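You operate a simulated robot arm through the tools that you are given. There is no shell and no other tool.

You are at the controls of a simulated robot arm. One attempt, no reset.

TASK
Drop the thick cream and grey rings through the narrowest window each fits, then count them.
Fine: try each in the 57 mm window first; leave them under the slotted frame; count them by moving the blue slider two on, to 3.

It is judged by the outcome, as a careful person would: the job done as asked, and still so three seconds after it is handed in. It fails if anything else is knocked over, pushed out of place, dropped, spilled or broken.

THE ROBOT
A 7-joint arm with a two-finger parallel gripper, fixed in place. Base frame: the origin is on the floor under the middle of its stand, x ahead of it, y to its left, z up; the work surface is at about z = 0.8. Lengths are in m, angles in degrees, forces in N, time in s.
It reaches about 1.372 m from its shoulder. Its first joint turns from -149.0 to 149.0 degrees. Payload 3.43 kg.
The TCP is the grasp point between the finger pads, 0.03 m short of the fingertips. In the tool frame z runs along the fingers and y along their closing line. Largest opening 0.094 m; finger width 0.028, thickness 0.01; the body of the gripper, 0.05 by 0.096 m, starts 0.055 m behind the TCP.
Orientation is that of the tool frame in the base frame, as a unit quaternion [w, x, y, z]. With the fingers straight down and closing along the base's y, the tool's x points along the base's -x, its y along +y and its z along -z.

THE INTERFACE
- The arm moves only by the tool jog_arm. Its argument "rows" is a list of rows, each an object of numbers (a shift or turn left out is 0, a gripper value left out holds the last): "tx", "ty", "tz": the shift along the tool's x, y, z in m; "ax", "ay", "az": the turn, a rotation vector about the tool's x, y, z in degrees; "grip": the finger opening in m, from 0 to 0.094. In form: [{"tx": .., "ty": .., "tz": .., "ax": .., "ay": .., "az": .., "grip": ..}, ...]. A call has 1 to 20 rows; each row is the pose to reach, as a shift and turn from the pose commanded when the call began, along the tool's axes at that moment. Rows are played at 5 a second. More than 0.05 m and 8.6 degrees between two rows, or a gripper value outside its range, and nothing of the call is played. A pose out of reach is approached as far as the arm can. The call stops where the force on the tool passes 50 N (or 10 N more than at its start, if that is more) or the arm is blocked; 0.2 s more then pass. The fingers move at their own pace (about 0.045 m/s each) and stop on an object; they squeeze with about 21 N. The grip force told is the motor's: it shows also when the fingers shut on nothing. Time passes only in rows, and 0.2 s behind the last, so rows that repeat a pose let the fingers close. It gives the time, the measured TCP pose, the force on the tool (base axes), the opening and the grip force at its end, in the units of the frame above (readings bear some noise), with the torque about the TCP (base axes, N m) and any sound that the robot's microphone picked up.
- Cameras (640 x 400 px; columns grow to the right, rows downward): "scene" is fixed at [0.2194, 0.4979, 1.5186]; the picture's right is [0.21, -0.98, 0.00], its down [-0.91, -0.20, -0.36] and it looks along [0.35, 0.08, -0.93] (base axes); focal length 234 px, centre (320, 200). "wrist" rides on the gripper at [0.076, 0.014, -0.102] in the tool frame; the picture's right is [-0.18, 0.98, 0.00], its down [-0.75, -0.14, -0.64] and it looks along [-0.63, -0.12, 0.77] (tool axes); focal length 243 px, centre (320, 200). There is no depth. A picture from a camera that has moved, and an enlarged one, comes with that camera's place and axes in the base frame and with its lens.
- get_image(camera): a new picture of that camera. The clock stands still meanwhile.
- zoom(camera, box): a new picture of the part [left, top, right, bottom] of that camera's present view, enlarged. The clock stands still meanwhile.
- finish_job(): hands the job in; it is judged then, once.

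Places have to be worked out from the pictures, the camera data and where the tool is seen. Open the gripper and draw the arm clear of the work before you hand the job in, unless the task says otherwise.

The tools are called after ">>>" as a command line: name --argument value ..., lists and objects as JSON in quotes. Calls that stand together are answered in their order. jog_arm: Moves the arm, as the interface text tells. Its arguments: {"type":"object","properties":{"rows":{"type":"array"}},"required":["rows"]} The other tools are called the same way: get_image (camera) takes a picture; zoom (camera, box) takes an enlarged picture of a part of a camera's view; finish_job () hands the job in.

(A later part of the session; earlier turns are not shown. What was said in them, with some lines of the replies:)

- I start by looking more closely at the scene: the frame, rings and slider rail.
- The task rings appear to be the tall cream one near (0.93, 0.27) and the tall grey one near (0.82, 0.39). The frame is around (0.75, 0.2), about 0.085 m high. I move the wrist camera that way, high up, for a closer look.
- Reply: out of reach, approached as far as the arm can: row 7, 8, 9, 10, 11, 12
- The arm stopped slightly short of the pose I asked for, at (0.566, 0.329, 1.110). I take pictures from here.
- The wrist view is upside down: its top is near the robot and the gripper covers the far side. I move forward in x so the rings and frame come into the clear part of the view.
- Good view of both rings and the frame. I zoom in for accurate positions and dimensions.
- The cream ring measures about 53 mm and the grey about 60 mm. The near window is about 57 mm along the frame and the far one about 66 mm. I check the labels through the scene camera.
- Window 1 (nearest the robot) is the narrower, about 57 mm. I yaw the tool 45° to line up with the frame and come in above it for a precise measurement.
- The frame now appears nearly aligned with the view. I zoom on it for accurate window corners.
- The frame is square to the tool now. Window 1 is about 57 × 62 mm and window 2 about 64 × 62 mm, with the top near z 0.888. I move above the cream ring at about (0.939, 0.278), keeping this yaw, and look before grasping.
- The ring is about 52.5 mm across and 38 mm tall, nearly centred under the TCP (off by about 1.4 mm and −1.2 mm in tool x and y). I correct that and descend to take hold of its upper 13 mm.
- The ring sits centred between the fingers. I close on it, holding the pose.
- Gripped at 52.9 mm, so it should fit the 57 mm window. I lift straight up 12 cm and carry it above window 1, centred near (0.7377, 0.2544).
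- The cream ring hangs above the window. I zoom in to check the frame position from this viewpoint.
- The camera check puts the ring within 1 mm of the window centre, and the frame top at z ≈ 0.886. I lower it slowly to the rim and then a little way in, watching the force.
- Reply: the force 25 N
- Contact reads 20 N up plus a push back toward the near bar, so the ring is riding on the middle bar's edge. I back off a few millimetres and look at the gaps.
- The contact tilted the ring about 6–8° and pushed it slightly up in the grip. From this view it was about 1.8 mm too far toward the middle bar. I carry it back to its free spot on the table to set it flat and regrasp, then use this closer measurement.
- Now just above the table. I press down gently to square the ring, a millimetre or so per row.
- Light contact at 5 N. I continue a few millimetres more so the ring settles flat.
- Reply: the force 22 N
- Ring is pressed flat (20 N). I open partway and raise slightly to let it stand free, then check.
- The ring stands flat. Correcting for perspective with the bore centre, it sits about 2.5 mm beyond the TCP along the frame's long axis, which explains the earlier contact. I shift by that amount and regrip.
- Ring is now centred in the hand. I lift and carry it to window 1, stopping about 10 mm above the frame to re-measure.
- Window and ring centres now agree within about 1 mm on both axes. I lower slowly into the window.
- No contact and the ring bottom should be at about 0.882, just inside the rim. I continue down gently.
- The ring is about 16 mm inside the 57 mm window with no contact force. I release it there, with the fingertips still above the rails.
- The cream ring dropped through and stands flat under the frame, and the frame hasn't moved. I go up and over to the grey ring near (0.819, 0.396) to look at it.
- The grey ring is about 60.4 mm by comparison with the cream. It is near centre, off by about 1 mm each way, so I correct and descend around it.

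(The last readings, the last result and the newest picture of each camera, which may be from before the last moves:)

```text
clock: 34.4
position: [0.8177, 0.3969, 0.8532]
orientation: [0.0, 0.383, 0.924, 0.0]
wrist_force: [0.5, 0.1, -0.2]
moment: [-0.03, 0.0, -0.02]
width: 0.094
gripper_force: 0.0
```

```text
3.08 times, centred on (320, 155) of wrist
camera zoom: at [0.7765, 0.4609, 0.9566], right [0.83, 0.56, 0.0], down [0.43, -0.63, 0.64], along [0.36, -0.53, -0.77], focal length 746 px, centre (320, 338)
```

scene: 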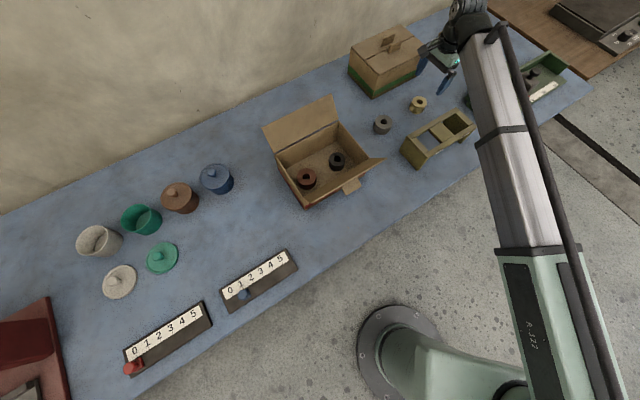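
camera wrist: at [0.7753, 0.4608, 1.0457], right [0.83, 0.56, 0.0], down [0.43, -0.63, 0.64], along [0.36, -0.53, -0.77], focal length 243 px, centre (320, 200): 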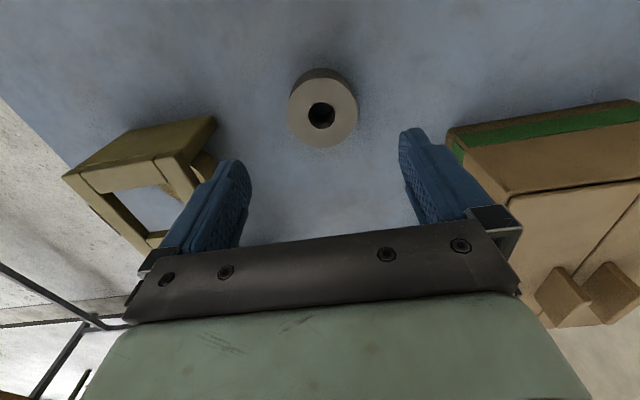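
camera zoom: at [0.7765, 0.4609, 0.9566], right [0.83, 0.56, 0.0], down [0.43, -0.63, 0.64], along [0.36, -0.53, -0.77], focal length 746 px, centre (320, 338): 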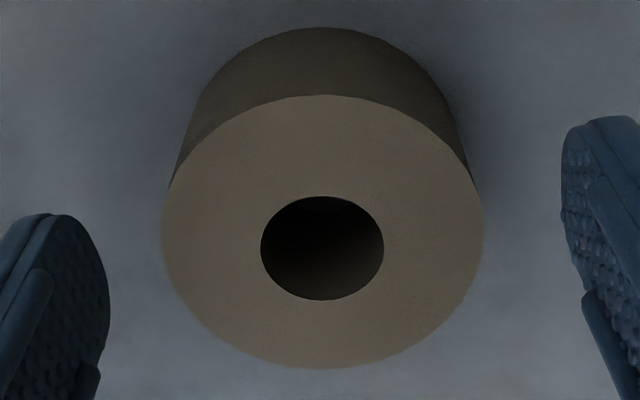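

Well centred. I close on the grey ring and read its width.

>>> jog_arm --rows '[{"grip": 0.075}, {"grip": 0.06}, {"grip": 0.05}, {"grip": 0.05}, {"grip": 0.05}, {"grip": 0.05}]'

>>> zoom --camera "wrist" --box '[240, 90, 400, 220]'

```text
clock: 35.8
position: [0.8188, 0.3979, 0.8535]
orientation: [0.0, 0.383, 0.924, 0.0]
wrist_force: [0.1, -0.4, 0.3]
moment: [-0.05, 0.03, 0.03]
width: 0.0608
gripper_force: 21.3
```

```text
3.08 times, centred on (320, 155) of wrist
camera zoom: at [0.7765, 0.4609, 0.9566], right [0.83, 0.56, 0.0], down [0.43, -0.63, 0.64], along [0.36, -0.53, -0.77], focal length 746 px, centre (320, 338)
```

zoom: 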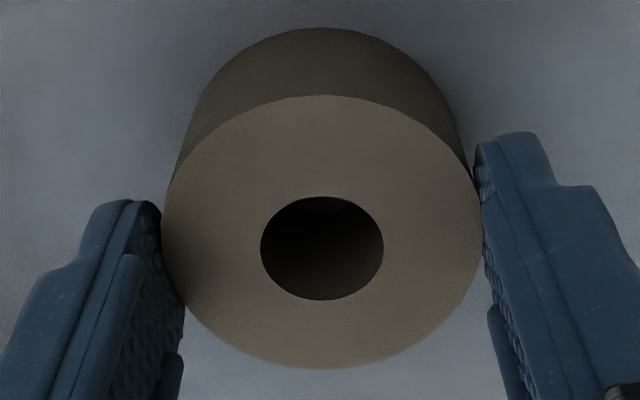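

Grey measures 60.8 mm, so it should not pass 57 mm. The task still wants it tried there first, so I lift and carry it over window 1, stopping about 12 mm above.

>>> jog_arm --rows '[{"tz": -0.02}, {"tz": -0.06}, {"tz": -0.1}, {"tz": -0.12}, {"tx": -0.009, "ty": -0.032, "tz": -0.12}, {"tx": -0.018, "ty": -0.064, "tz": -0.12}, {"tx": -0.027, "ty": -0.096, "tz": -0.12}, {"tx": -0.036, "ty": -0.128, "tz": -0.12}, {"tx": -0.0433, "ty": -0.1602, "tz": -0.12}, {"tx": -0.0433, "ty": -0.1602, "tz": -0.11}, {"tx": -0.0433, "ty": -0.1602, "tz": -0.1}, {"tx": -0.0433, "ty": -0.1602, "tz": -0.1}]'

>>> zoom --camera "wrist" --box '[220, 20, 400, 140]'

>>> zoom --camera "wrist" --box '[240, 90, 400, 220]'

```text
clock: 38.4
position: [0.7361, 0.2525, 0.9526]
orientation: [0.0, 0.382, 0.924, 0.0]
wrist_force: [0.0, 0.8, -1.5]
moment: [0.0, 0.03, 0.04]
width: 0.0608
gripper_force: 20.7
```

```text
3.33 times, centred on (310, 80) of wrist
camera zoom: at [0.6945, 0.3162, 1.0558], right [0.83, 0.56, 0.0], down [0.43, -0.63, 0.64], along [0.36, -0.53, -0.77], focal length 809 px, centre (353, 600)
```

zoom: 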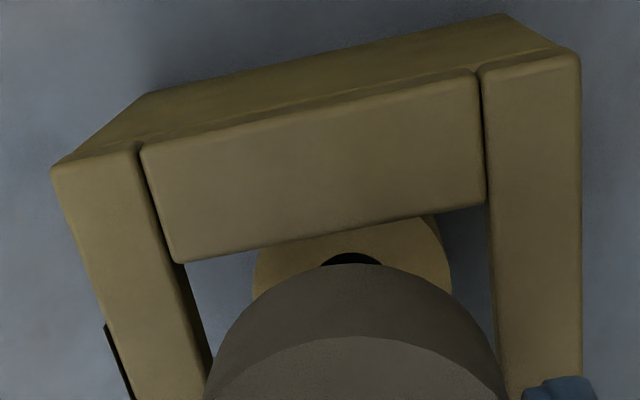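

```text
3.08 times, centred on (320, 155) of wrist
camera zoom: at [0.6945, 0.3162, 1.0558], right [0.83, 0.56, 0.0], down [0.43, -0.63, 0.64], along [0.36, -0.53, -0.77], focal length 746 px, centre (320, 338)
```

zoom: 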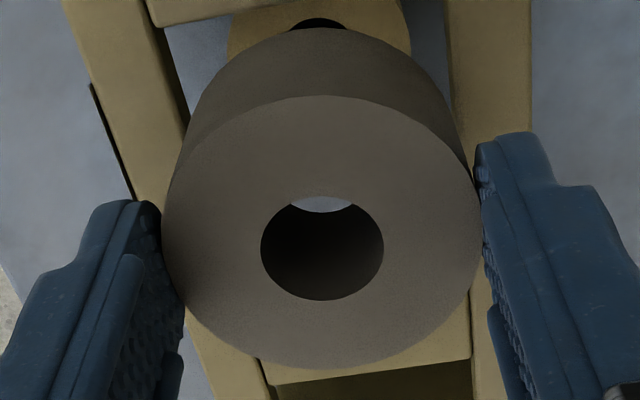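

Aligned across, and about 0.9 mm too far along. I correct that and lower until about 2 mm above the rim.

>>> jog_arm --rows '[{"tx": 0.0009, "tz": 0.004}, {"tx": 0.0009, "tz": 0.008}, {"tx": 0.0009, "tz": 0.011}, {"tx": 0.0009, "tz": 0.012}, {"tx": 0.0009, "tz": 0.012}]'

>>> jog_arm --rows '[{"tz": 0.0007}, {"tz": 0.0014}, {"tz": 0.002}]'

```text
clock: 39.6
position: [0.7365, 0.2538, 0.9411]
orientation: [0.001, 0.383, 0.924, 0.0]
wrist_force: [0.7, -0.4, -1.7]
moment: [0.01, -0.01, -0.04]
width: 0.0611
gripper_force: 20.9
```

```text
clock: 40.4
position: [0.7376, 0.2527, 0.9405]
orientation: [0.001, 0.382, 0.924, 0.0]
wrist_force: [-0.5, -1.2, 10.4]
moment: [-0.26, -0.16, -0.04]
width: 0.0608
gripper_force: 21.1
```

It touches the rim with 10 N straight up, mostly on the middle-bar side. To make the try fair I lift a hair, shift 1.2 mm back, and lower again.

>>> jog_arm --rows '[{"tz": -0.003}, {"tx": 0.0012, "tz": -0.003}, {"tx": 0.0012, "tz": -0.001}, {"tx": 0.0012, "tz": 0.0}, {"tx": 0.0012, "tz": 0.001}, {"tx": 0.0012, "tz": 0.001}]'

>>> zoom --camera "wrist" --box '[220, 20, 420, 220]'

>>> zoom --camera "scene" --box '[390, 85, 490, 175]'

```text
clock: 41.8
position: [0.7361, 0.2546, 0.9404]
orientation: [0.0, 0.382, 0.924, 0.001]
wrist_force: [0.4, 2.7, 24.2]
moment: [0.08, -0.02, -0.01]
width: 0.0609
gripper_force: 21.0
```

```text
2.00 times, centred on (320, 120) of wrist
camera zoom: at [0.6932, 0.3178, 1.0435], right [0.83, 0.56, 0.0], down [0.43, -0.63, 0.64], along [0.36, -0.53, -0.77], focal length 485 px, centre (320, 360)
```

zoom: 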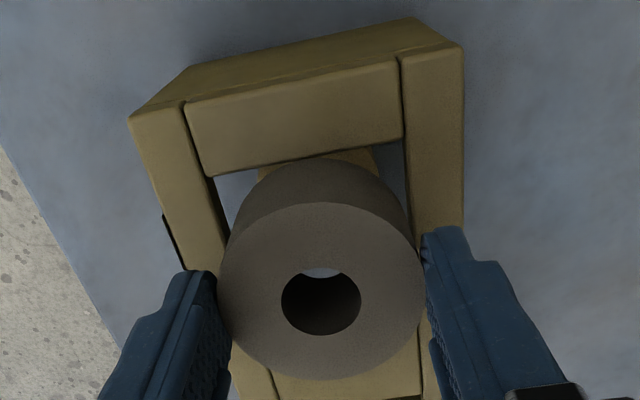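

```text
4.44 times, centred on (440, 130) of scene
camera zoom: at [0.2194, 0.4979, 1.5186], right [0.21, -0.98, 0.0], down [-0.91, -0.2, -0.36], along [0.35, 0.08, -0.93], focal length 1041 px, centre (-213, 511)
```

zoom: 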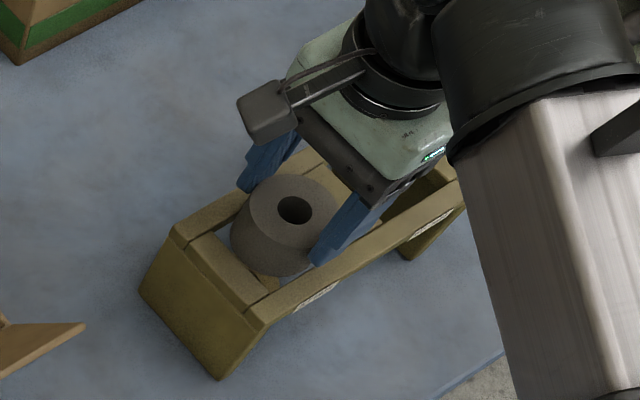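

24 N straight up with no moment: the grey ring sits on both bars and clearly doesn't fit 57 mm. I lift it 2 cm and move 113 mm along the frame to the wider window.

>>> jog_arm --rows '[{"tz": -0.01}, {"tz": -0.02}, {"tx": -0.025, "tz": -0.02}, {"tx": -0.05, "tz": -0.02}, {"tx": -0.075, "tz": -0.02}, {"tx": -0.1, "tz": -0.02}, {"tx": -0.1125, "tz": -0.02}, {"tx": -0.1125, "tz": -0.015}, {"tx": -0.1125, "tz": -0.015}]'

>>> get_image --camera "wrist"

>>> zoom --camera "wrist" --box '[220, 20, 400, 140]'

>>> zoom --camera "wrist" --box '[240, 90, 400, 220]'

```text
clock: 43.8
position: [0.8148, 0.1734, 0.9532]
orientation: [0.0, 0.383, 0.924, 0.0]
wrist_force: [-0.7, 0.7, -0.6]
moment: [0.02, 0.01, 0.03]
width: 0.0608
gripper_force: 20.7
```

```text
taken
camera wrist: at [0.772, 0.2384, 1.0566], right [0.83, 0.56, 0.0], down [0.43, -0.63, 0.64], along [0.36, -0.53, -0.77], focal length 243 px, centre (320, 200)
```

wrist: 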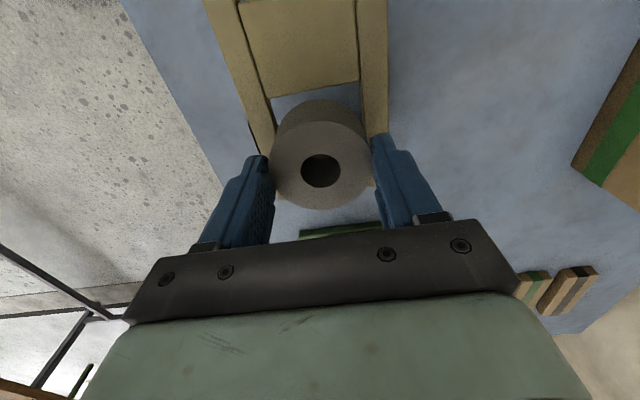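

```text
3.33 times, centred on (310, 80) of wrist
camera zoom: at [0.772, 0.2384, 1.0566], right [0.83, 0.56, 0.0], down [0.43, -0.63, 0.64], along [0.36, -0.53, -0.77], focal length 809 px, centre (353, 600)
```

zoom: 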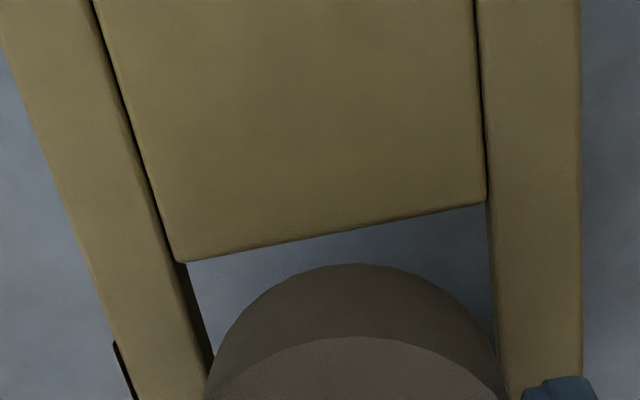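

```text
3.08 times, centred on (320, 155) of wrist
camera zoom: at [0.772, 0.2384, 1.0566], right [0.83, 0.56, 0.0], down [0.43, -0.63, 0.64], along [0.36, -0.53, -0.77], focal length 746 px, centre (320, 338)
```

zoom: 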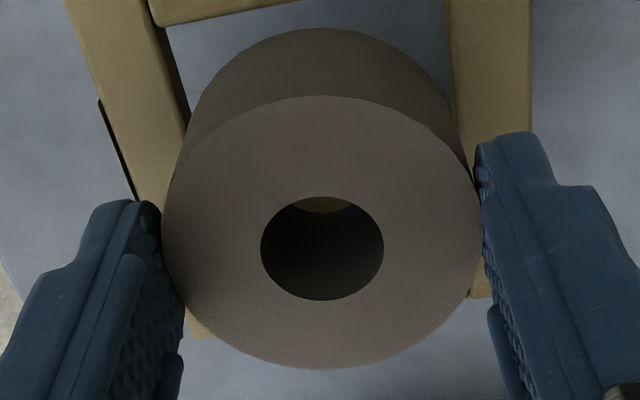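

Ring is unmoved in the hand. Window 2's centre is 1.7 mm further along and aligned across within about 0.2 mm. I shift and lower toward the rim.

>>> jog_arm --rows '[{"tx": -0.0017, "tz": 0.003}, {"tx": -0.0017, "tz": 0.007}, {"tx": -0.0017, "tz": 0.01}, {"tx": -0.0017, "tz": 0.01}]'

>>> zoom --camera "wrist" --box '[220, 20, 400, 140]'

>>> zoom --camera "wrist" --box '[260, 80, 380, 150]'

```text
clock: 44.8
position: [0.8154, 0.174, 0.9432]
orientation: [0.0, 0.383, 0.924, 0.0]
wrist_force: [0.9, -0.6, -0.8]
moment: [-0.01, 0.0, 0.05]
width: 0.061
gripper_force: 21.4
```

```text
3.33 times, centred on (310, 80) of wrist
camera zoom: at [0.7735, 0.2372, 1.0467], right [0.83, 0.56, 0.0], down [0.43, -0.63, 0.64], along [0.36, -0.53, -0.77], focal length 809 px, centre (353, 600)
```

zoom: 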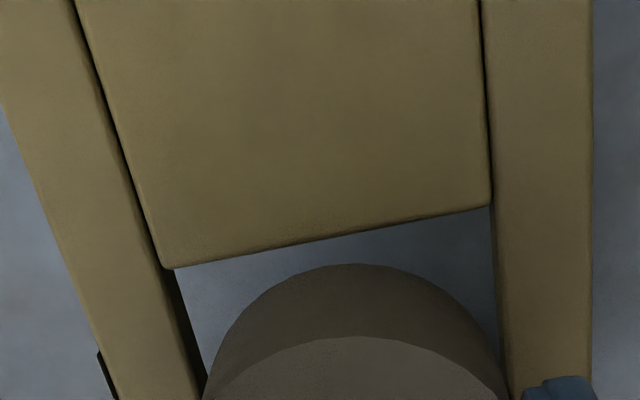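

```text
5.33 times, centred on (320, 115) of wrist
camera zoom: at [0.7735, 0.2372, 1.0467], right [0.83, 0.56, 0.0], down [0.43, -0.63, 0.64], along [0.36, -0.53, -0.77], focal length 1294 px, centre (320, 653)
```

zoom: 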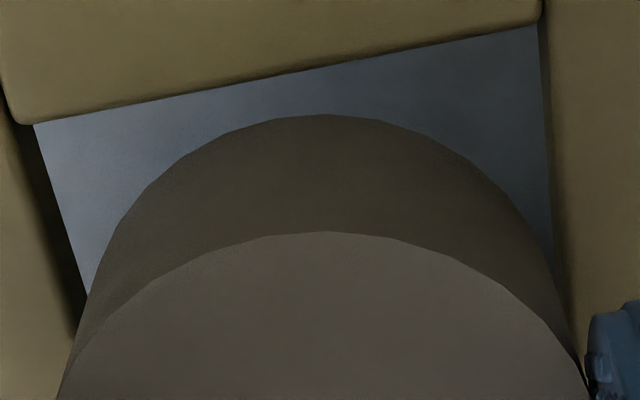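

Still aligned within a fraction of a millimetre. I continue down in 1 mm steps.

>>> jog_arm --rows '[{"tz": 0.001}, {"tz": 0.002}, {"tz": 0.003}, {"tz": 0.004}, {"tz": 0.005}, {"tz": 0.005}]'

```text
clock: 46.2
position: [0.8149, 0.1733, 0.9388]
orientation: [-0.001, 0.383, 0.924, 0.0]
wrist_force: [-0.7, 0.2, -1.0]
moment: [-0.05, 0.01, 0.02]
width: 0.0609
gripper_force: 20.6
```

No contact with the ring bottom at about 0.885. I keep going.

>>> jog_arm --rows '[{"tz": 0.001}, {"tz": 0.002}, {"tz": 0.003}, {"tz": 0.004}, {"tz": 0.005}, {"tz": 0.005}]'

```text
clock: 47.6
position: [0.8151, 0.1744, 0.9335]
orientation: [0.0, 0.382, 0.924, 0.0]
wrist_force: [0.0, 0.0, -1.0]
moment: [0.0, -0.01, -0.02]
width: 0.0609
gripper_force: 20.6
```

Bottom at about 0.880, inside the window with zero contact force. I go further, to roughly 15–17 mm deep with the fingertips still above the rails.

>>> jog_arm --rows '[{"tz": 0.002}, {"tz": 0.004}, {"tz": 0.006}, {"tz": 0.008}, {"tz": 0.009}, {"tz": 0.01}, {"tz": 0.01}]'

>>> zoom --camera "wrist" --box '[220, 20, 420, 220]'

>>> zoom --camera "scene" --box '[390, 85, 490, 175]'

```text
clock: 49.2
position: [0.817, 0.1733, 0.9237]
orientation: [0.0, 0.383, 0.924, 0.0]
wrist_force: [0.0, 0.1, -0.9]
moment: [-0.01, 0.02, 0.01]
width: 0.0612
gripper_force: 21.5
```

```text
2.00 times, centred on (320, 120) of wrist
camera zoom: at [0.7736, 0.2365, 1.0265], right [0.83, 0.56, 0.0], down [0.43, -0.63, 0.64], along [0.36, -0.53, -0.77], focal length 485 px, centre (320, 360)
```

zoom: 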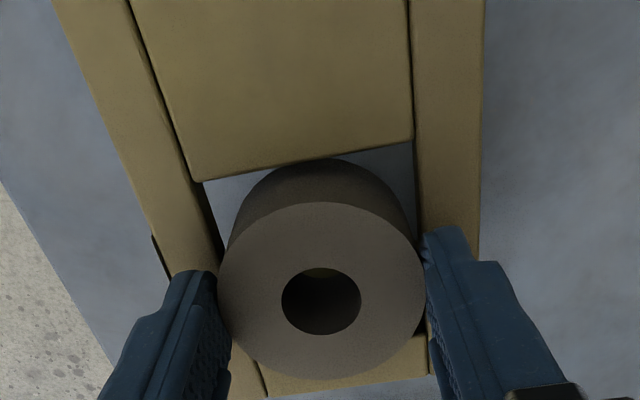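

```text
4.44 times, centred on (440, 130) of scene
camera zoom: at [0.2194, 0.4979, 1.5186], right [0.21, -0.98, 0.0], down [-0.91, -0.2, -0.36], along [0.35, 0.08, -0.93], focal length 1041 px, centre (-213, 511)
```

zoom: 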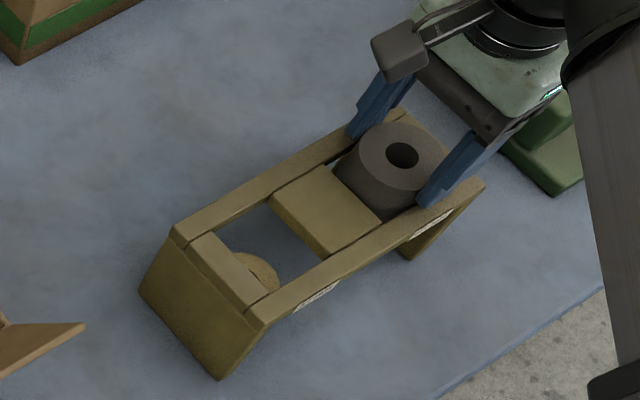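

The grey ring is about 17 mm into the wider window, contact-free. I release it.

>>> jog_arm --rows '[{"grip": 0.08}, {"grip": 0.09}, {"grip": 0.09}, {"grip": 0.09}, {"grip": 0.09}]'

>>> zoom --camera "wrist" --box '[220, 20, 420, 220]'

>>> zoom --camera "scene" --box '[390, 85, 490, 175]'

```text
clock: 50.4
position: [0.8162, 0.1722, 0.9239]
orientation: [0.0, 0.382, 0.924, 0.0]
wrist_force: [0.3, -1.0, -0.9]
moment: [0.03, -0.05, 0.04]
width: 0.09
gripper_force: 0.1
```

```text
2.00 times, centred on (320, 120) of wrist
camera zoom: at [0.7736, 0.2365, 1.0265], right [0.83, 0.56, 0.0], down [0.43, -0.63, 0.64], along [0.36, -0.53, -0.77], focal length 485 px, centre (320, 360)
```

zoom: 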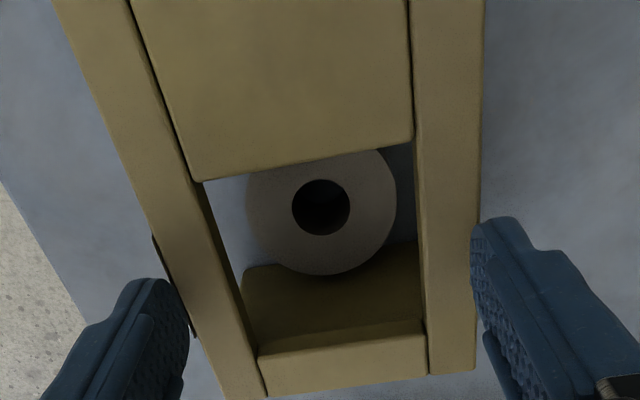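

```text
4.44 times, centred on (440, 130) of scene
camera zoom: at [0.2194, 0.4979, 1.5186], right [0.21, -0.98, 0.0], down [-0.91, -0.2, -0.36], along [0.35, 0.08, -0.93], focal length 1041 px, centre (-213, 511)
```

zoom: 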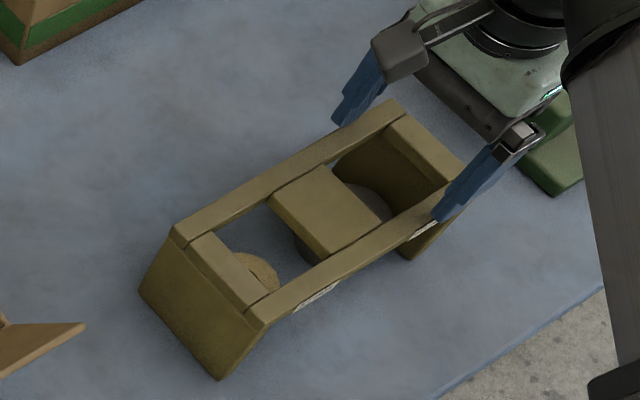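

Both rings are under the frame, each through the narrowest window it fits, and the frame is undisturbed. I lift high, travel over toward the slider board near (0.17, 0.70), and turn the tool so the fingers will close along the slide direction.

>>> jog_arm --rows '[{"tz": -0.045, "grip": 0.09}, {"tz": -0.09}, {"tz": -0.135}, {"tz": -0.18}, {"tx": 0.0364, "ty": 0.0127, "tz": -0.19, "az": -8}, {"tx": 0.0728, "ty": 0.0254, "tz": -0.19, "az": -16}, {"tx": 0.1092, "ty": 0.0381, "tz": -0.19, "az": -24}, {"tx": 0.1456, "ty": 0.0508, "tz": -0.19, "az": -32}, {"tx": 0.182, "ty": 0.0635, "tz": -0.19, "az": -40}, {"tx": 0.2184, "ty": 0.0762, "tz": -0.19, "az": -48}, {"tx": 0.2548, "ty": 0.0889, "tz": -0.19, "az": -56}, {"tx": 0.2912, "ty": 0.1016, "tz": -0.19, "az": -64}, {"tx": 0.3276, "ty": 0.1143, "tz": -0.19, "az": -72}, {"tx": 0.364, "ty": 0.127, "tz": -0.19, "az": -80}, {"tx": 0.364, "ty": 0.127, "tz": -0.19, "az": -88}, {"tx": 0.364, "ty": 0.127, "tz": -0.19, "az": -90}, {"tx": 0.364, "ty": 0.127, "tz": -0.19, "az": -90}]'

>>> get_image --camera "scene"

```text
clock: 54.0
position: [0.6492, 0.52, 1.1153]
orientation: [0.0, -0.384, 0.924, -0.001]
wrist_force: [0.8, 0.3, -0.9]
moment: [0.05, -0.02, 0.01]
width: 0.0899
gripper_force: 0.0
```

```text
taken
```

scene: 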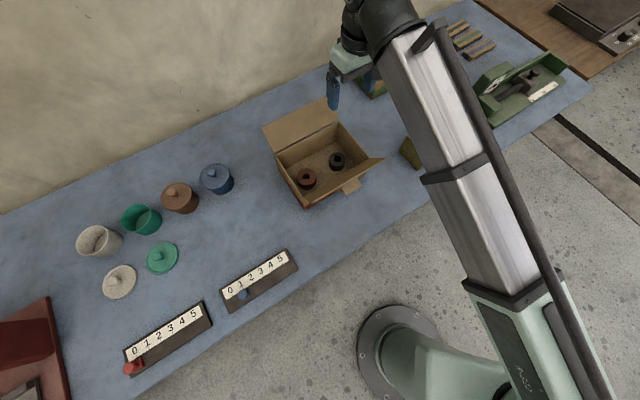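

Clear of everything. I continue across at height to above the blue slider's board, descending at the end to z ≈ 1.01.

>>> jog_arm --rows '[{"tx": 0.0176, "ty": 0.0365}, {"tx": 0.0353, "ty": 0.073}, {"tx": 0.0529, "ty": 0.1095}, {"tx": 0.0705, "ty": 0.146}, {"tx": 0.0882, "ty": 0.1825}, {"tx": 0.1058, "ty": 0.219}, {"tx": 0.1234, "ty": 0.2554}, {"tx": 0.1411, "ty": 0.2919}, {"tx": 0.1587, "ty": 0.3284, "tz": 0.025}, {"tx": 0.1763, "ty": 0.3649, "tz": 0.05}, {"tx": 0.194, "ty": 0.4014, "tz": 0.075}, {"tx": 0.2116, "ty": 0.4379, "tz": 0.1}, {"tx": 0.2116, "ty": 0.4379, "tz": 0.105}, {"tx": 0.2116, "ty": 0.4379, "tz": 0.105}]'

>>> get_image --camera "wrist"

>>> get_image --camera "scene"

```text
clock: 57.0
position: [0.1867, 0.6805, 1.0091]
orientation: [0.0, -0.382, 0.924, 0.0]
wrist_force: [-0.2, 0.4, 0.6]
moment: [-0.01, 0.01, -0.01]
width: 0.0902
gripper_force: 0.0
```

```text
taken
camera wrist: at [0.1256, 0.6374, 1.1116], right [-0.56, 0.83, 0.0], down [0.63, 0.43, 0.64], along [0.53, 0.36, -0.77], focal length 243 px, centre (320, 200)
```

wrist: 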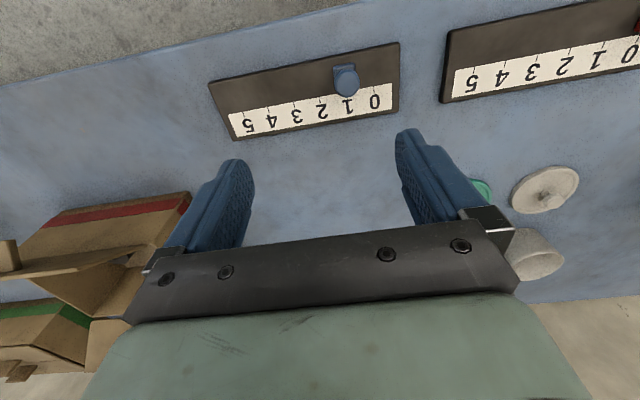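

```text
taken
```

scene: 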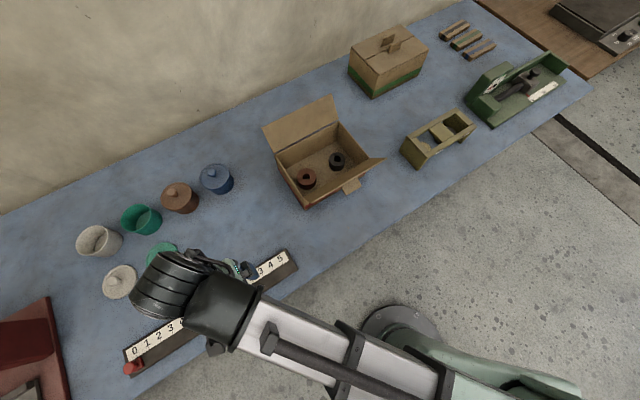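

The slider board is in view. I zoom in for the knob and tick geometry.

>>> zoom --camera "wrist" --box '[200, 35, 410, 150]'

>>> zoom --camera "wrist" --box '[300, 40, 400, 130]'

>>> zoom --camera "scene" --box '[395, 95, 485, 175]'

```text
3.05 times, centred on (305, 92) of wrist
camera zoom: at [0.1256, 0.6374, 1.1116], right [-0.56, 0.83, 0.0], down [0.63, 0.43, 0.64], along [0.53, 0.36, -0.77], focal length 739 px, centre (366, 528)
```

zoom: 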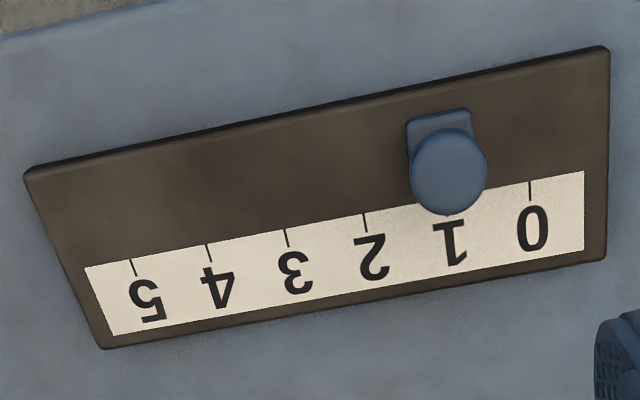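

```text
4.44 times, centred on (350, 85) of wrist
camera zoom: at [0.1256, 0.6374, 1.1116], right [-0.56, 0.83, 0.0], down [0.63, 0.43, 0.64], along [0.53, 0.36, -0.77], focal length 1078 px, centre (187, 711)
```

zoom: 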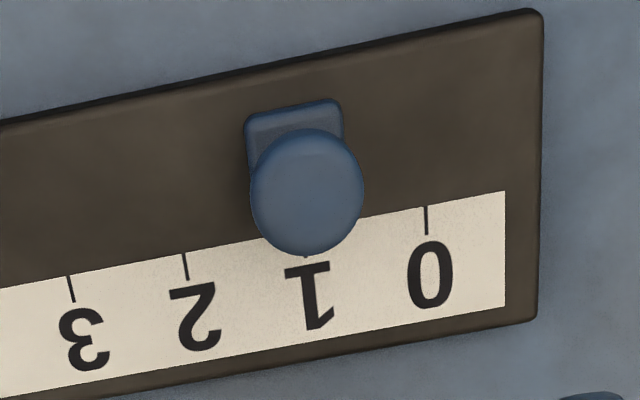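

```text
5.00 times, centred on (440, 135) of scene
camera zoom: at [0.2194, 0.4979, 1.5186], right [0.21, -0.98, 0.0], down [-0.91, -0.2, -0.36], along [0.35, 0.08, -0.93], focal length 1171 px, centre (-280, 525)
```

zoom: 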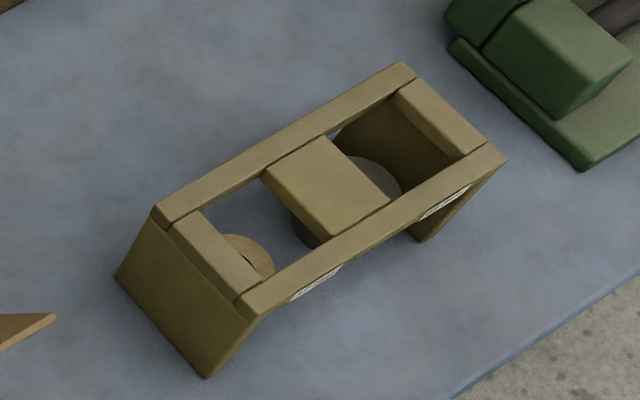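

The board runs exactly along the finger closing line, with ticks 32 mm apart. The knob is at about (0.165, 0.697), roughly 25 mm across, with its top near z 0.848. I centre over it, narrow the fingers and come down partway for another look.

>>> jog_arm --rows '[{"tx": 0.003, "ty": 0.014, "tz": 0.0, "grip": 0.065}, {"tx": 0.0061, "ty": 0.0288, "tz": 0.015, "grip": 0.065}, {"tx": 0.0061, "ty": 0.0288, "tz": 0.035}, {"tx": 0.0061, "ty": 0.0288, "tz": 0.055}, {"tx": 0.0061, "ty": 0.0288, "tz": 0.075}, {"tx": 0.0061, "ty": 0.0288, "tz": 0.085}, {"tx": 0.0061, "ty": 0.0288, "tz": 0.085}]'

>>> get_image --camera "wrist"

>>> zoom --camera "wrist" --box '[220, 50, 420, 190]'

```text
clock: 58.6
position: [0.1624, 0.6969, 0.9226]
orientation: [-0.001, -0.383, 0.924, 0.0]
wrist_force: [-0.9, -0.1, 0.0]
moment: [0.03, 0.0, 0.01]
width: 0.0651
gripper_force: 0.0
```

```text
taken
camera wrist: at [0.1006, 0.653, 1.0258], right [-0.56, 0.83, 0.0], down [0.63, 0.43, 0.64], along [0.53, 0.36, -0.77], focal length 243 px, centre (320, 200)
```

wrist: 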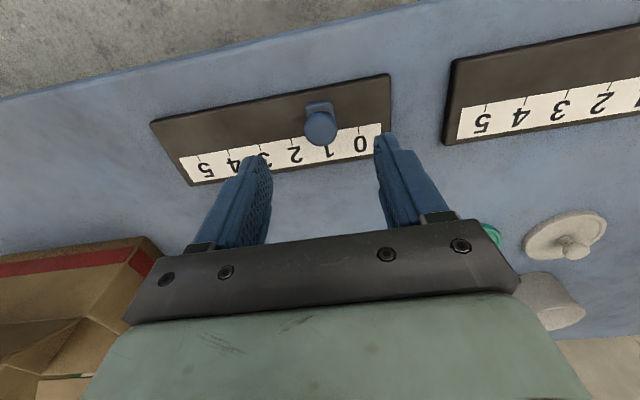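

```text
2.86 times, centred on (320, 120) of wrist
camera zoom: at [0.1006, 0.653, 1.0258], right [-0.56, 0.83, 0.0], down [0.63, 0.43, 0.64], along [0.53, 0.36, -0.77], focal length 693 px, centre (320, 429)
```

zoom: 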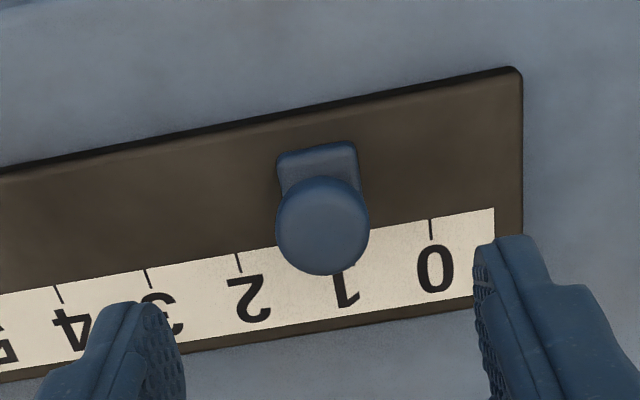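

TCP is lined up with tick 1 and the knob to within half a millimetre. I descend so the fingertips straddle the knob at z ≈ 0.826.

>>> jog_arm --rows '[{"tz": 0.02}, {"tz": 0.04}, {"tz": 0.055}, {"tz": 0.062}, {"tz": 0.067}, {"tz": 0.067}]'

>>> get_image --camera "wrist"

>>> zoom --camera "scene" --box '[200, 225, 320, 325]'

```text
clock: 60.0
position: [0.1637, 0.6977, 0.8567]
orientation: [0.0, -0.383, 0.924, 0.001]
wrist_force: [0.9, -0.4, 0.1]
moment: [0.0, 0.0, -0.02]
width: 0.065
gripper_force: 0.0
```

```text
taken
camera wrist: at [0.1016, 0.653, 0.9593], right [-0.56, 0.83, 0.0], down [0.63, 0.43, 0.64], along [0.53, 0.36, -0.77], focal length 243 px, centre (320, 200)
```

wrist: 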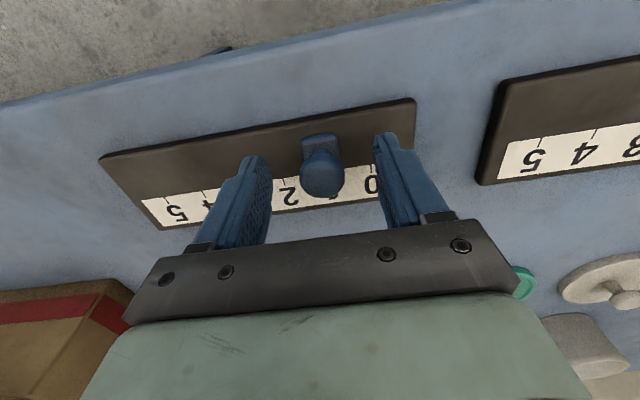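

```text
4.00 times, centred on (260, 275) of scene
camera zoom: at [0.2194, 0.4979, 1.5186], right [0.21, -0.98, 0.0], down [-0.91, -0.2, -0.36], along [0.35, 0.08, -0.93], focal length 937 px, centre (560, -100)
```

zoom: 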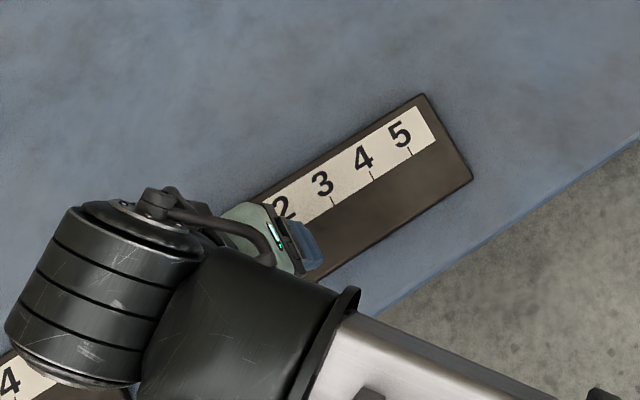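

The knob sits between the fingers. I close on it gently.

>>> jog_arm --rows '[{"grip": 0.045}, {"grip": 0.03}, {"grip": 0.015}, {"grip": 0.015}, {"grip": 0.015}, {"grip": 0.015}]'

>>> zoom --camera "wrist" --box '[220, 90, 420, 230]'

```text
clock: 61.4
position: [0.1644, 0.6972, 0.8569]
orientation: [-0.001, -0.383, 0.924, 0.001]
wrist_force: [-1.2, 0.2, 0.4]
moment: [0.01, 0.05, 0.02]
width: 0.025
gripper_force: 44.7
```

```text
2.86 times, centred on (320, 160) of wrist
camera zoom: at [0.1016, 0.653, 0.9594], right [-0.56, 0.83, 0.0], down [0.63, 0.43, 0.64], along [0.53, 0.36, -0.77], focal length 693 px, centre (320, 314)
```

zoom: 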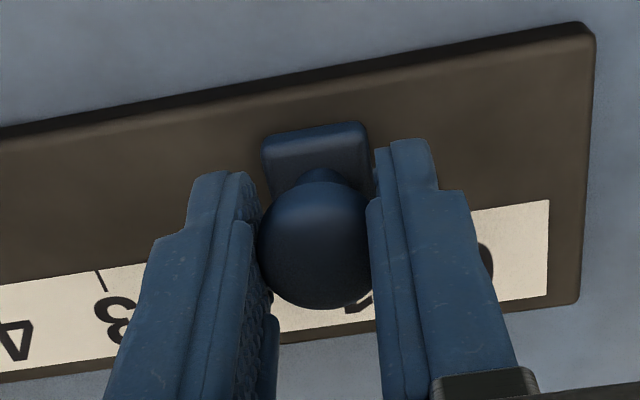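

Gripped on the 25 mm knob. I slide it along the board toward 3, first 20 mm, checking the drag force.

>>> jog_arm --rows '[{"ty": -0.004}, {"ty": -0.008}, {"ty": -0.012}, {"ty": -0.016}, {"ty": -0.02}]'

>>> get_image --camera "wrist"

```text
clock: 62.6
position: [0.1786, 0.6821, 0.8567]
orientation: [-0.001, -0.382, 0.924, 0.001]
wrist_force: [0.3, 0.5, 4.2]
moment: [-0.04, 0.1, -0.02]
width: 0.0247
gripper_force: 45.2
```

```text
taken
camera wrist: at [0.1162, 0.6383, 0.9594], right [-0.56, 0.83, 0.0], down [0.63, 0.43, 0.64], along [0.53, 0.36, -0.77], focal length 243 px, centre (320, 200)
```

wrist: 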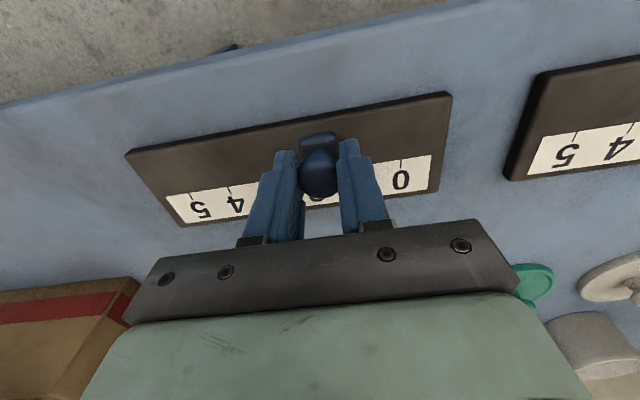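

The slider moves freely and the board stays put. I continue the remaining 44 mm.

>>> jog_arm --rows '[{"ty": -0.005}, {"ty": -0.01}, {"ty": -0.015}, {"ty": -0.02}, {"ty": -0.025}, {"ty": -0.03}, {"ty": -0.035}, {"ty": -0.04}, {"ty": -0.044}, {"ty": -0.044}]'

>>> get_image --camera "wrist"

>>> zoom --camera "wrist" --box '[220, 90, 420, 230]'

>>> zoom --camera "scene" --box '[200, 225, 320, 325]'

```text
clock: 64.8
position: [0.2099, 0.6523, 0.8561]
orientation: [-0.001, -0.383, 0.924, 0.0]
wrist_force: [-7.1, -5.1, -27.1]
moment: [0.26, -0.25, -0.02]
width: 0.0251
gripper_force: 45.5
```

```text
taken
camera wrist: at [0.1473, 0.6078, 0.9597], right [-0.57, 0.82, 0.0], down [0.63, 0.43, 0.64], along [0.53, 0.36, -0.77], focal length 243 px, centre (320, 200)
```

wrist: 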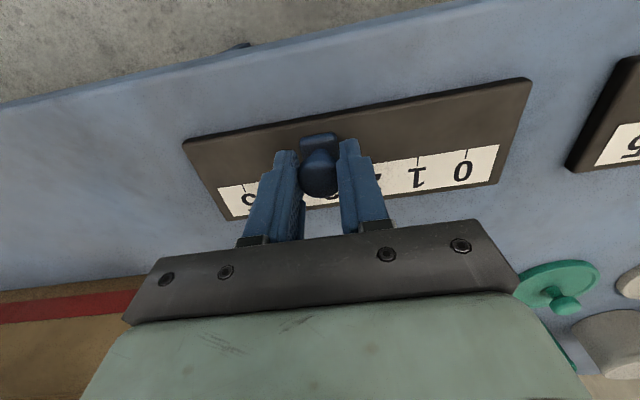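

```text
2.86 times, centred on (320, 160) of wrist
camera zoom: at [0.1473, 0.6078, 0.9597], right [-0.57, 0.82, 0.0], down [0.63, 0.43, 0.64], along [0.53, 0.36, -0.77], focal length 693 px, centre (320, 314)
```

zoom: 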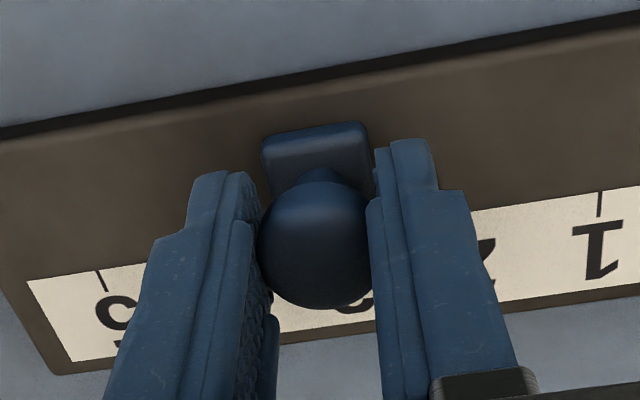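

```text
4.00 times, centred on (260, 275) of scene
camera zoom: at [0.2194, 0.4979, 1.5186], right [0.21, -0.98, 0.0], down [-0.91, -0.2, -0.36], along [0.35, 0.08, -0.93], focal length 937 px, centre (560, -100)
```

zoom: 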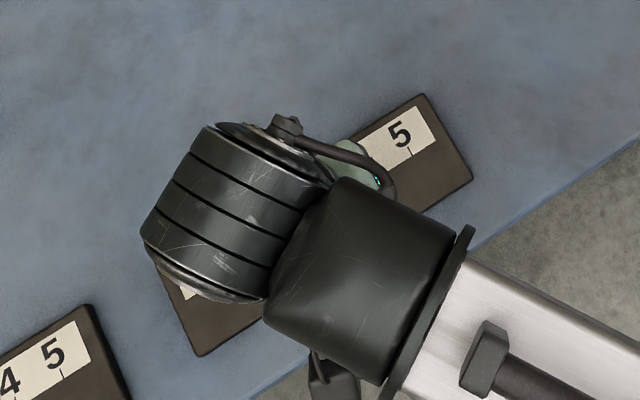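

Tick 5 now sits exactly where tick 3 was in the hand view, so the slider has moved two ticks, to 3. There is a 27 N vertical strain in the grip, so I relax it before letting go.

>>> jog_arm --rows '[{"tz": 0.0005}, {"tz": 0.001, "tx": 0.0003}, {"tz": 0.001, "tx": 0.0003}]'

```text
clock: 65.6
position: [0.2096, 0.652, 0.8559]
orientation: [0.0, -0.383, 0.924, -0.001]
wrist_force: [-4.4, -4.6, -1.5]
moment: [-0.86, 0.84, 0.0]
width: 0.0247
gripper_force: 44.3
```

The vertical strain is nearly gone and there is no force along the slide. I open the fingers slowly.

>>> jog_arm --rows '[{"grip": 0.027}, {"grip": 0.032}, {"grip": 0.04}, {"grip": 0.05}, {"grip": 0.06}, {"grip": 0.06}]'

>>> get_image --camera "wrist"

>>> zoom --camera "wrist" --box '[220, 90, 420, 230]'

```text
clock: 67.0
position: [0.2092, 0.6527, 0.8555]
orientation: [0.0, -0.383, 0.924, 0.0]
wrist_force: [0.6, -0.3, 0.3]
moment: [0.01, -0.01, 0.0]
width: 0.06
gripper_force: 0.1
```

```text
taken
camera wrist: at [0.147, 0.6076, 0.9591], right [-0.56, 0.83, 0.0], down [0.63, 0.43, 0.64], along [0.53, 0.36, -0.77], focal length 243 px, centre (320, 200)
```

wrist: 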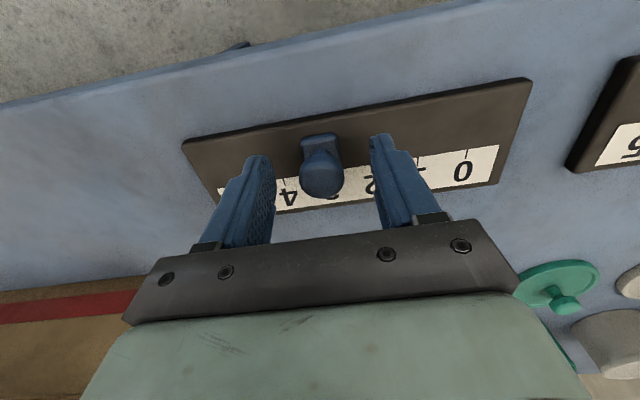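

```text
2.86 times, centred on (320, 160) of wrist
camera zoom: at [0.147, 0.6076, 0.9591], right [-0.56, 0.83, 0.0], down [0.63, 0.43, 0.64], along [0.53, 0.36, -0.77], focal length 693 px, centre (320, 314)
```

zoom: 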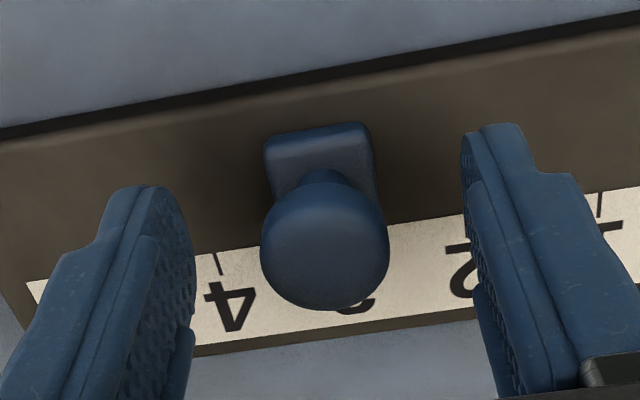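

Slider released. I lift straight up clear of the knob and verify the position.

>>> jog_arm --rows '[{"tz": -0.02}, {"tz": -0.05}, {"tz": -0.085}, {"tz": -0.12}, {"tz": -0.15}, {"tz": -0.15}]'

>>> zoom --camera "wrist" --box '[200, 30, 440, 170]'

```text
clock: 68.4
position: [0.2108, 0.6506, 1.0068]
orientation: [0.0, -0.383, 0.924, 0.0]
wrist_force: [0.3, 0.3, 0.1]
moment: [0.0, 0.0, 0.0]
width: 0.0599
gripper_force: 0.0
```

```text
2.67 times, centred on (320, 100) of wrist
camera zoom: at [0.1479, 0.6066, 1.1091], right [-0.56, 0.83, 0.0], down [0.63, 0.43, 0.64], along [0.53, 0.36, -0.77], focal length 647 px, centre (320, 467)
```

zoom: 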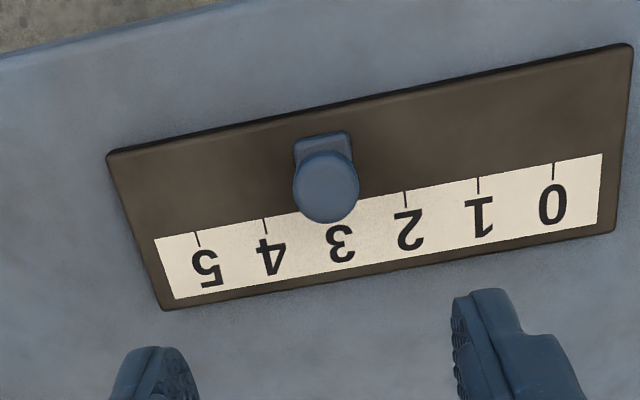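

The slider's knob is at tick 3 within about half a millimetre. I raise the arm and withdraw toward its starting area, clear of the work, then check everything.

>>> jog_arm --rows '[{"tz": -0.04}, {"tz": -0.08}, {"tz": -0.105}, {"tx": -0.0338, "ty": -0.0175, "tz": -0.105}, {"tx": -0.0676, "ty": -0.035, "tz": -0.105}, {"tx": -0.1014, "ty": -0.0525, "tz": -0.105}, {"tx": -0.1352, "ty": -0.07, "tz": -0.105}, {"tx": -0.169, "ty": -0.0875, "tz": -0.105}, {"tx": -0.2028, "ty": -0.105, "tz": -0.105}, {"tx": -0.2366, "ty": -0.1225, "tz": -0.105}, {"tx": -0.2704, "ty": -0.14, "tz": -0.105}, {"tx": -0.3042, "ty": -0.1575, "tz": -0.105}, {"tx": -0.338, "ty": -0.175, "tz": -0.105}, {"tx": -0.3717, "ty": -0.1926, "tz": -0.105, "grip": 0.09}, {"tx": -0.3717, "ty": -0.1926, "tz": -0.105, "grip": 0.09}]'

>>> get_image --camera "scene"

>>> zoom --camera "scene" --box '[220, 245, 310, 315]'

>>> zoom --camera "scene" --box '[395, 105, 485, 175]'

```text
clock: 71.6
position: [0.6085, 0.7782, 1.1131]
orientation: [0.0, -0.383, 0.924, 0.001]
wrist_force: [0.1, -0.5, -0.1]
moment: [0.03, -0.01, -0.02]
width: 0.09
gripper_force: 0.1
```

```text
taken
```

scene: 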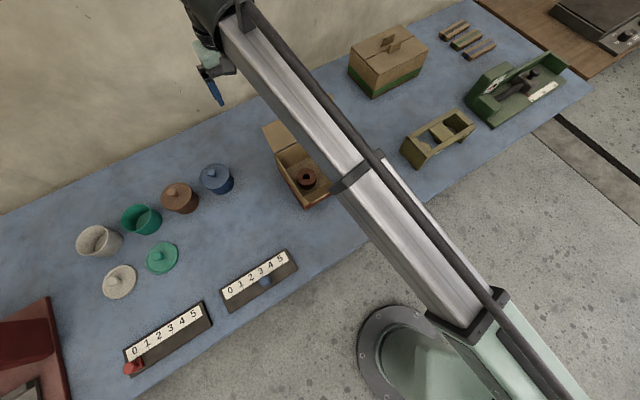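

```text
5.71 times, centred on (265, 280) of scene
camera zoom: at [0.2194, 0.4979, 1.5186], right [0.21, -0.98, 0.0], down [-0.91, -0.2, -0.36], along [0.35, 0.08, -0.93], focal length 1338 px, centre (634, -257)
```

zoom: 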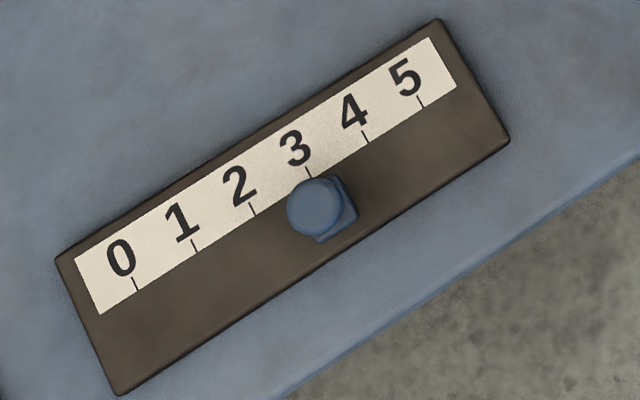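

```text
5.71 times, centred on (440, 140) of scene
camera zoom: at [0.2194, 0.4979, 1.5186], right [0.21, -0.98, 0.0], down [-0.91, -0.2, -0.36], along [0.35, 0.08, -0.93], focal length 1338 px, centre (-366, 543)
```

zoom: 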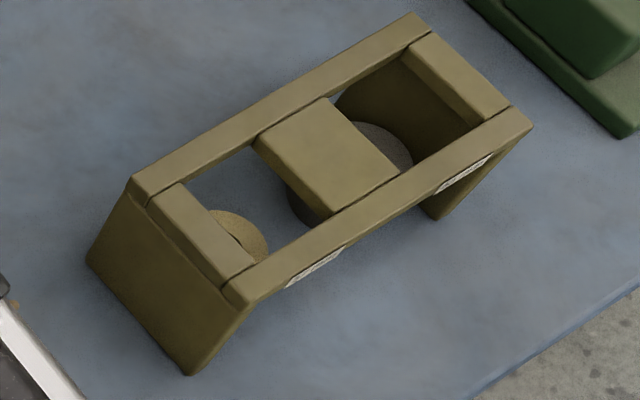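

Everything checks out. The frame and slider board are exactly where they were, both rings lie under the frame, the blue slider is on 3, and the arm is clear with the gripper open. I hand the job in.

>>> finish_job

```text
The job is handed in.
```

The job is done and handed in. Both rings are under the slotted frame, and the blue slider has moved from 1 to 3.

- **Cream ring:** it gripped at about 53 mm and went through the 57 mm window. On the first attempt it caught the middle bar and tilted, so I set it back on the table and regripped it. The second attempt went through cleanly.
- **Grey ring:** it gripped at about 61 mm. I tried it in the 57 mm window first, where it rested on both bars and would not pass. It then went through the wider window.
- **Slider:** the knob sits within about half a millimetre of the tick at 3.

The window labels were too oblique to read, so I picked out the 57 mm window by measuring both: about 57 mm against about 64 mm along the frame.

In the last pictures the frame and the slider board were exactly where they started, and nothing else looked disturbed. The arm is back near its starting place with the gripper open.
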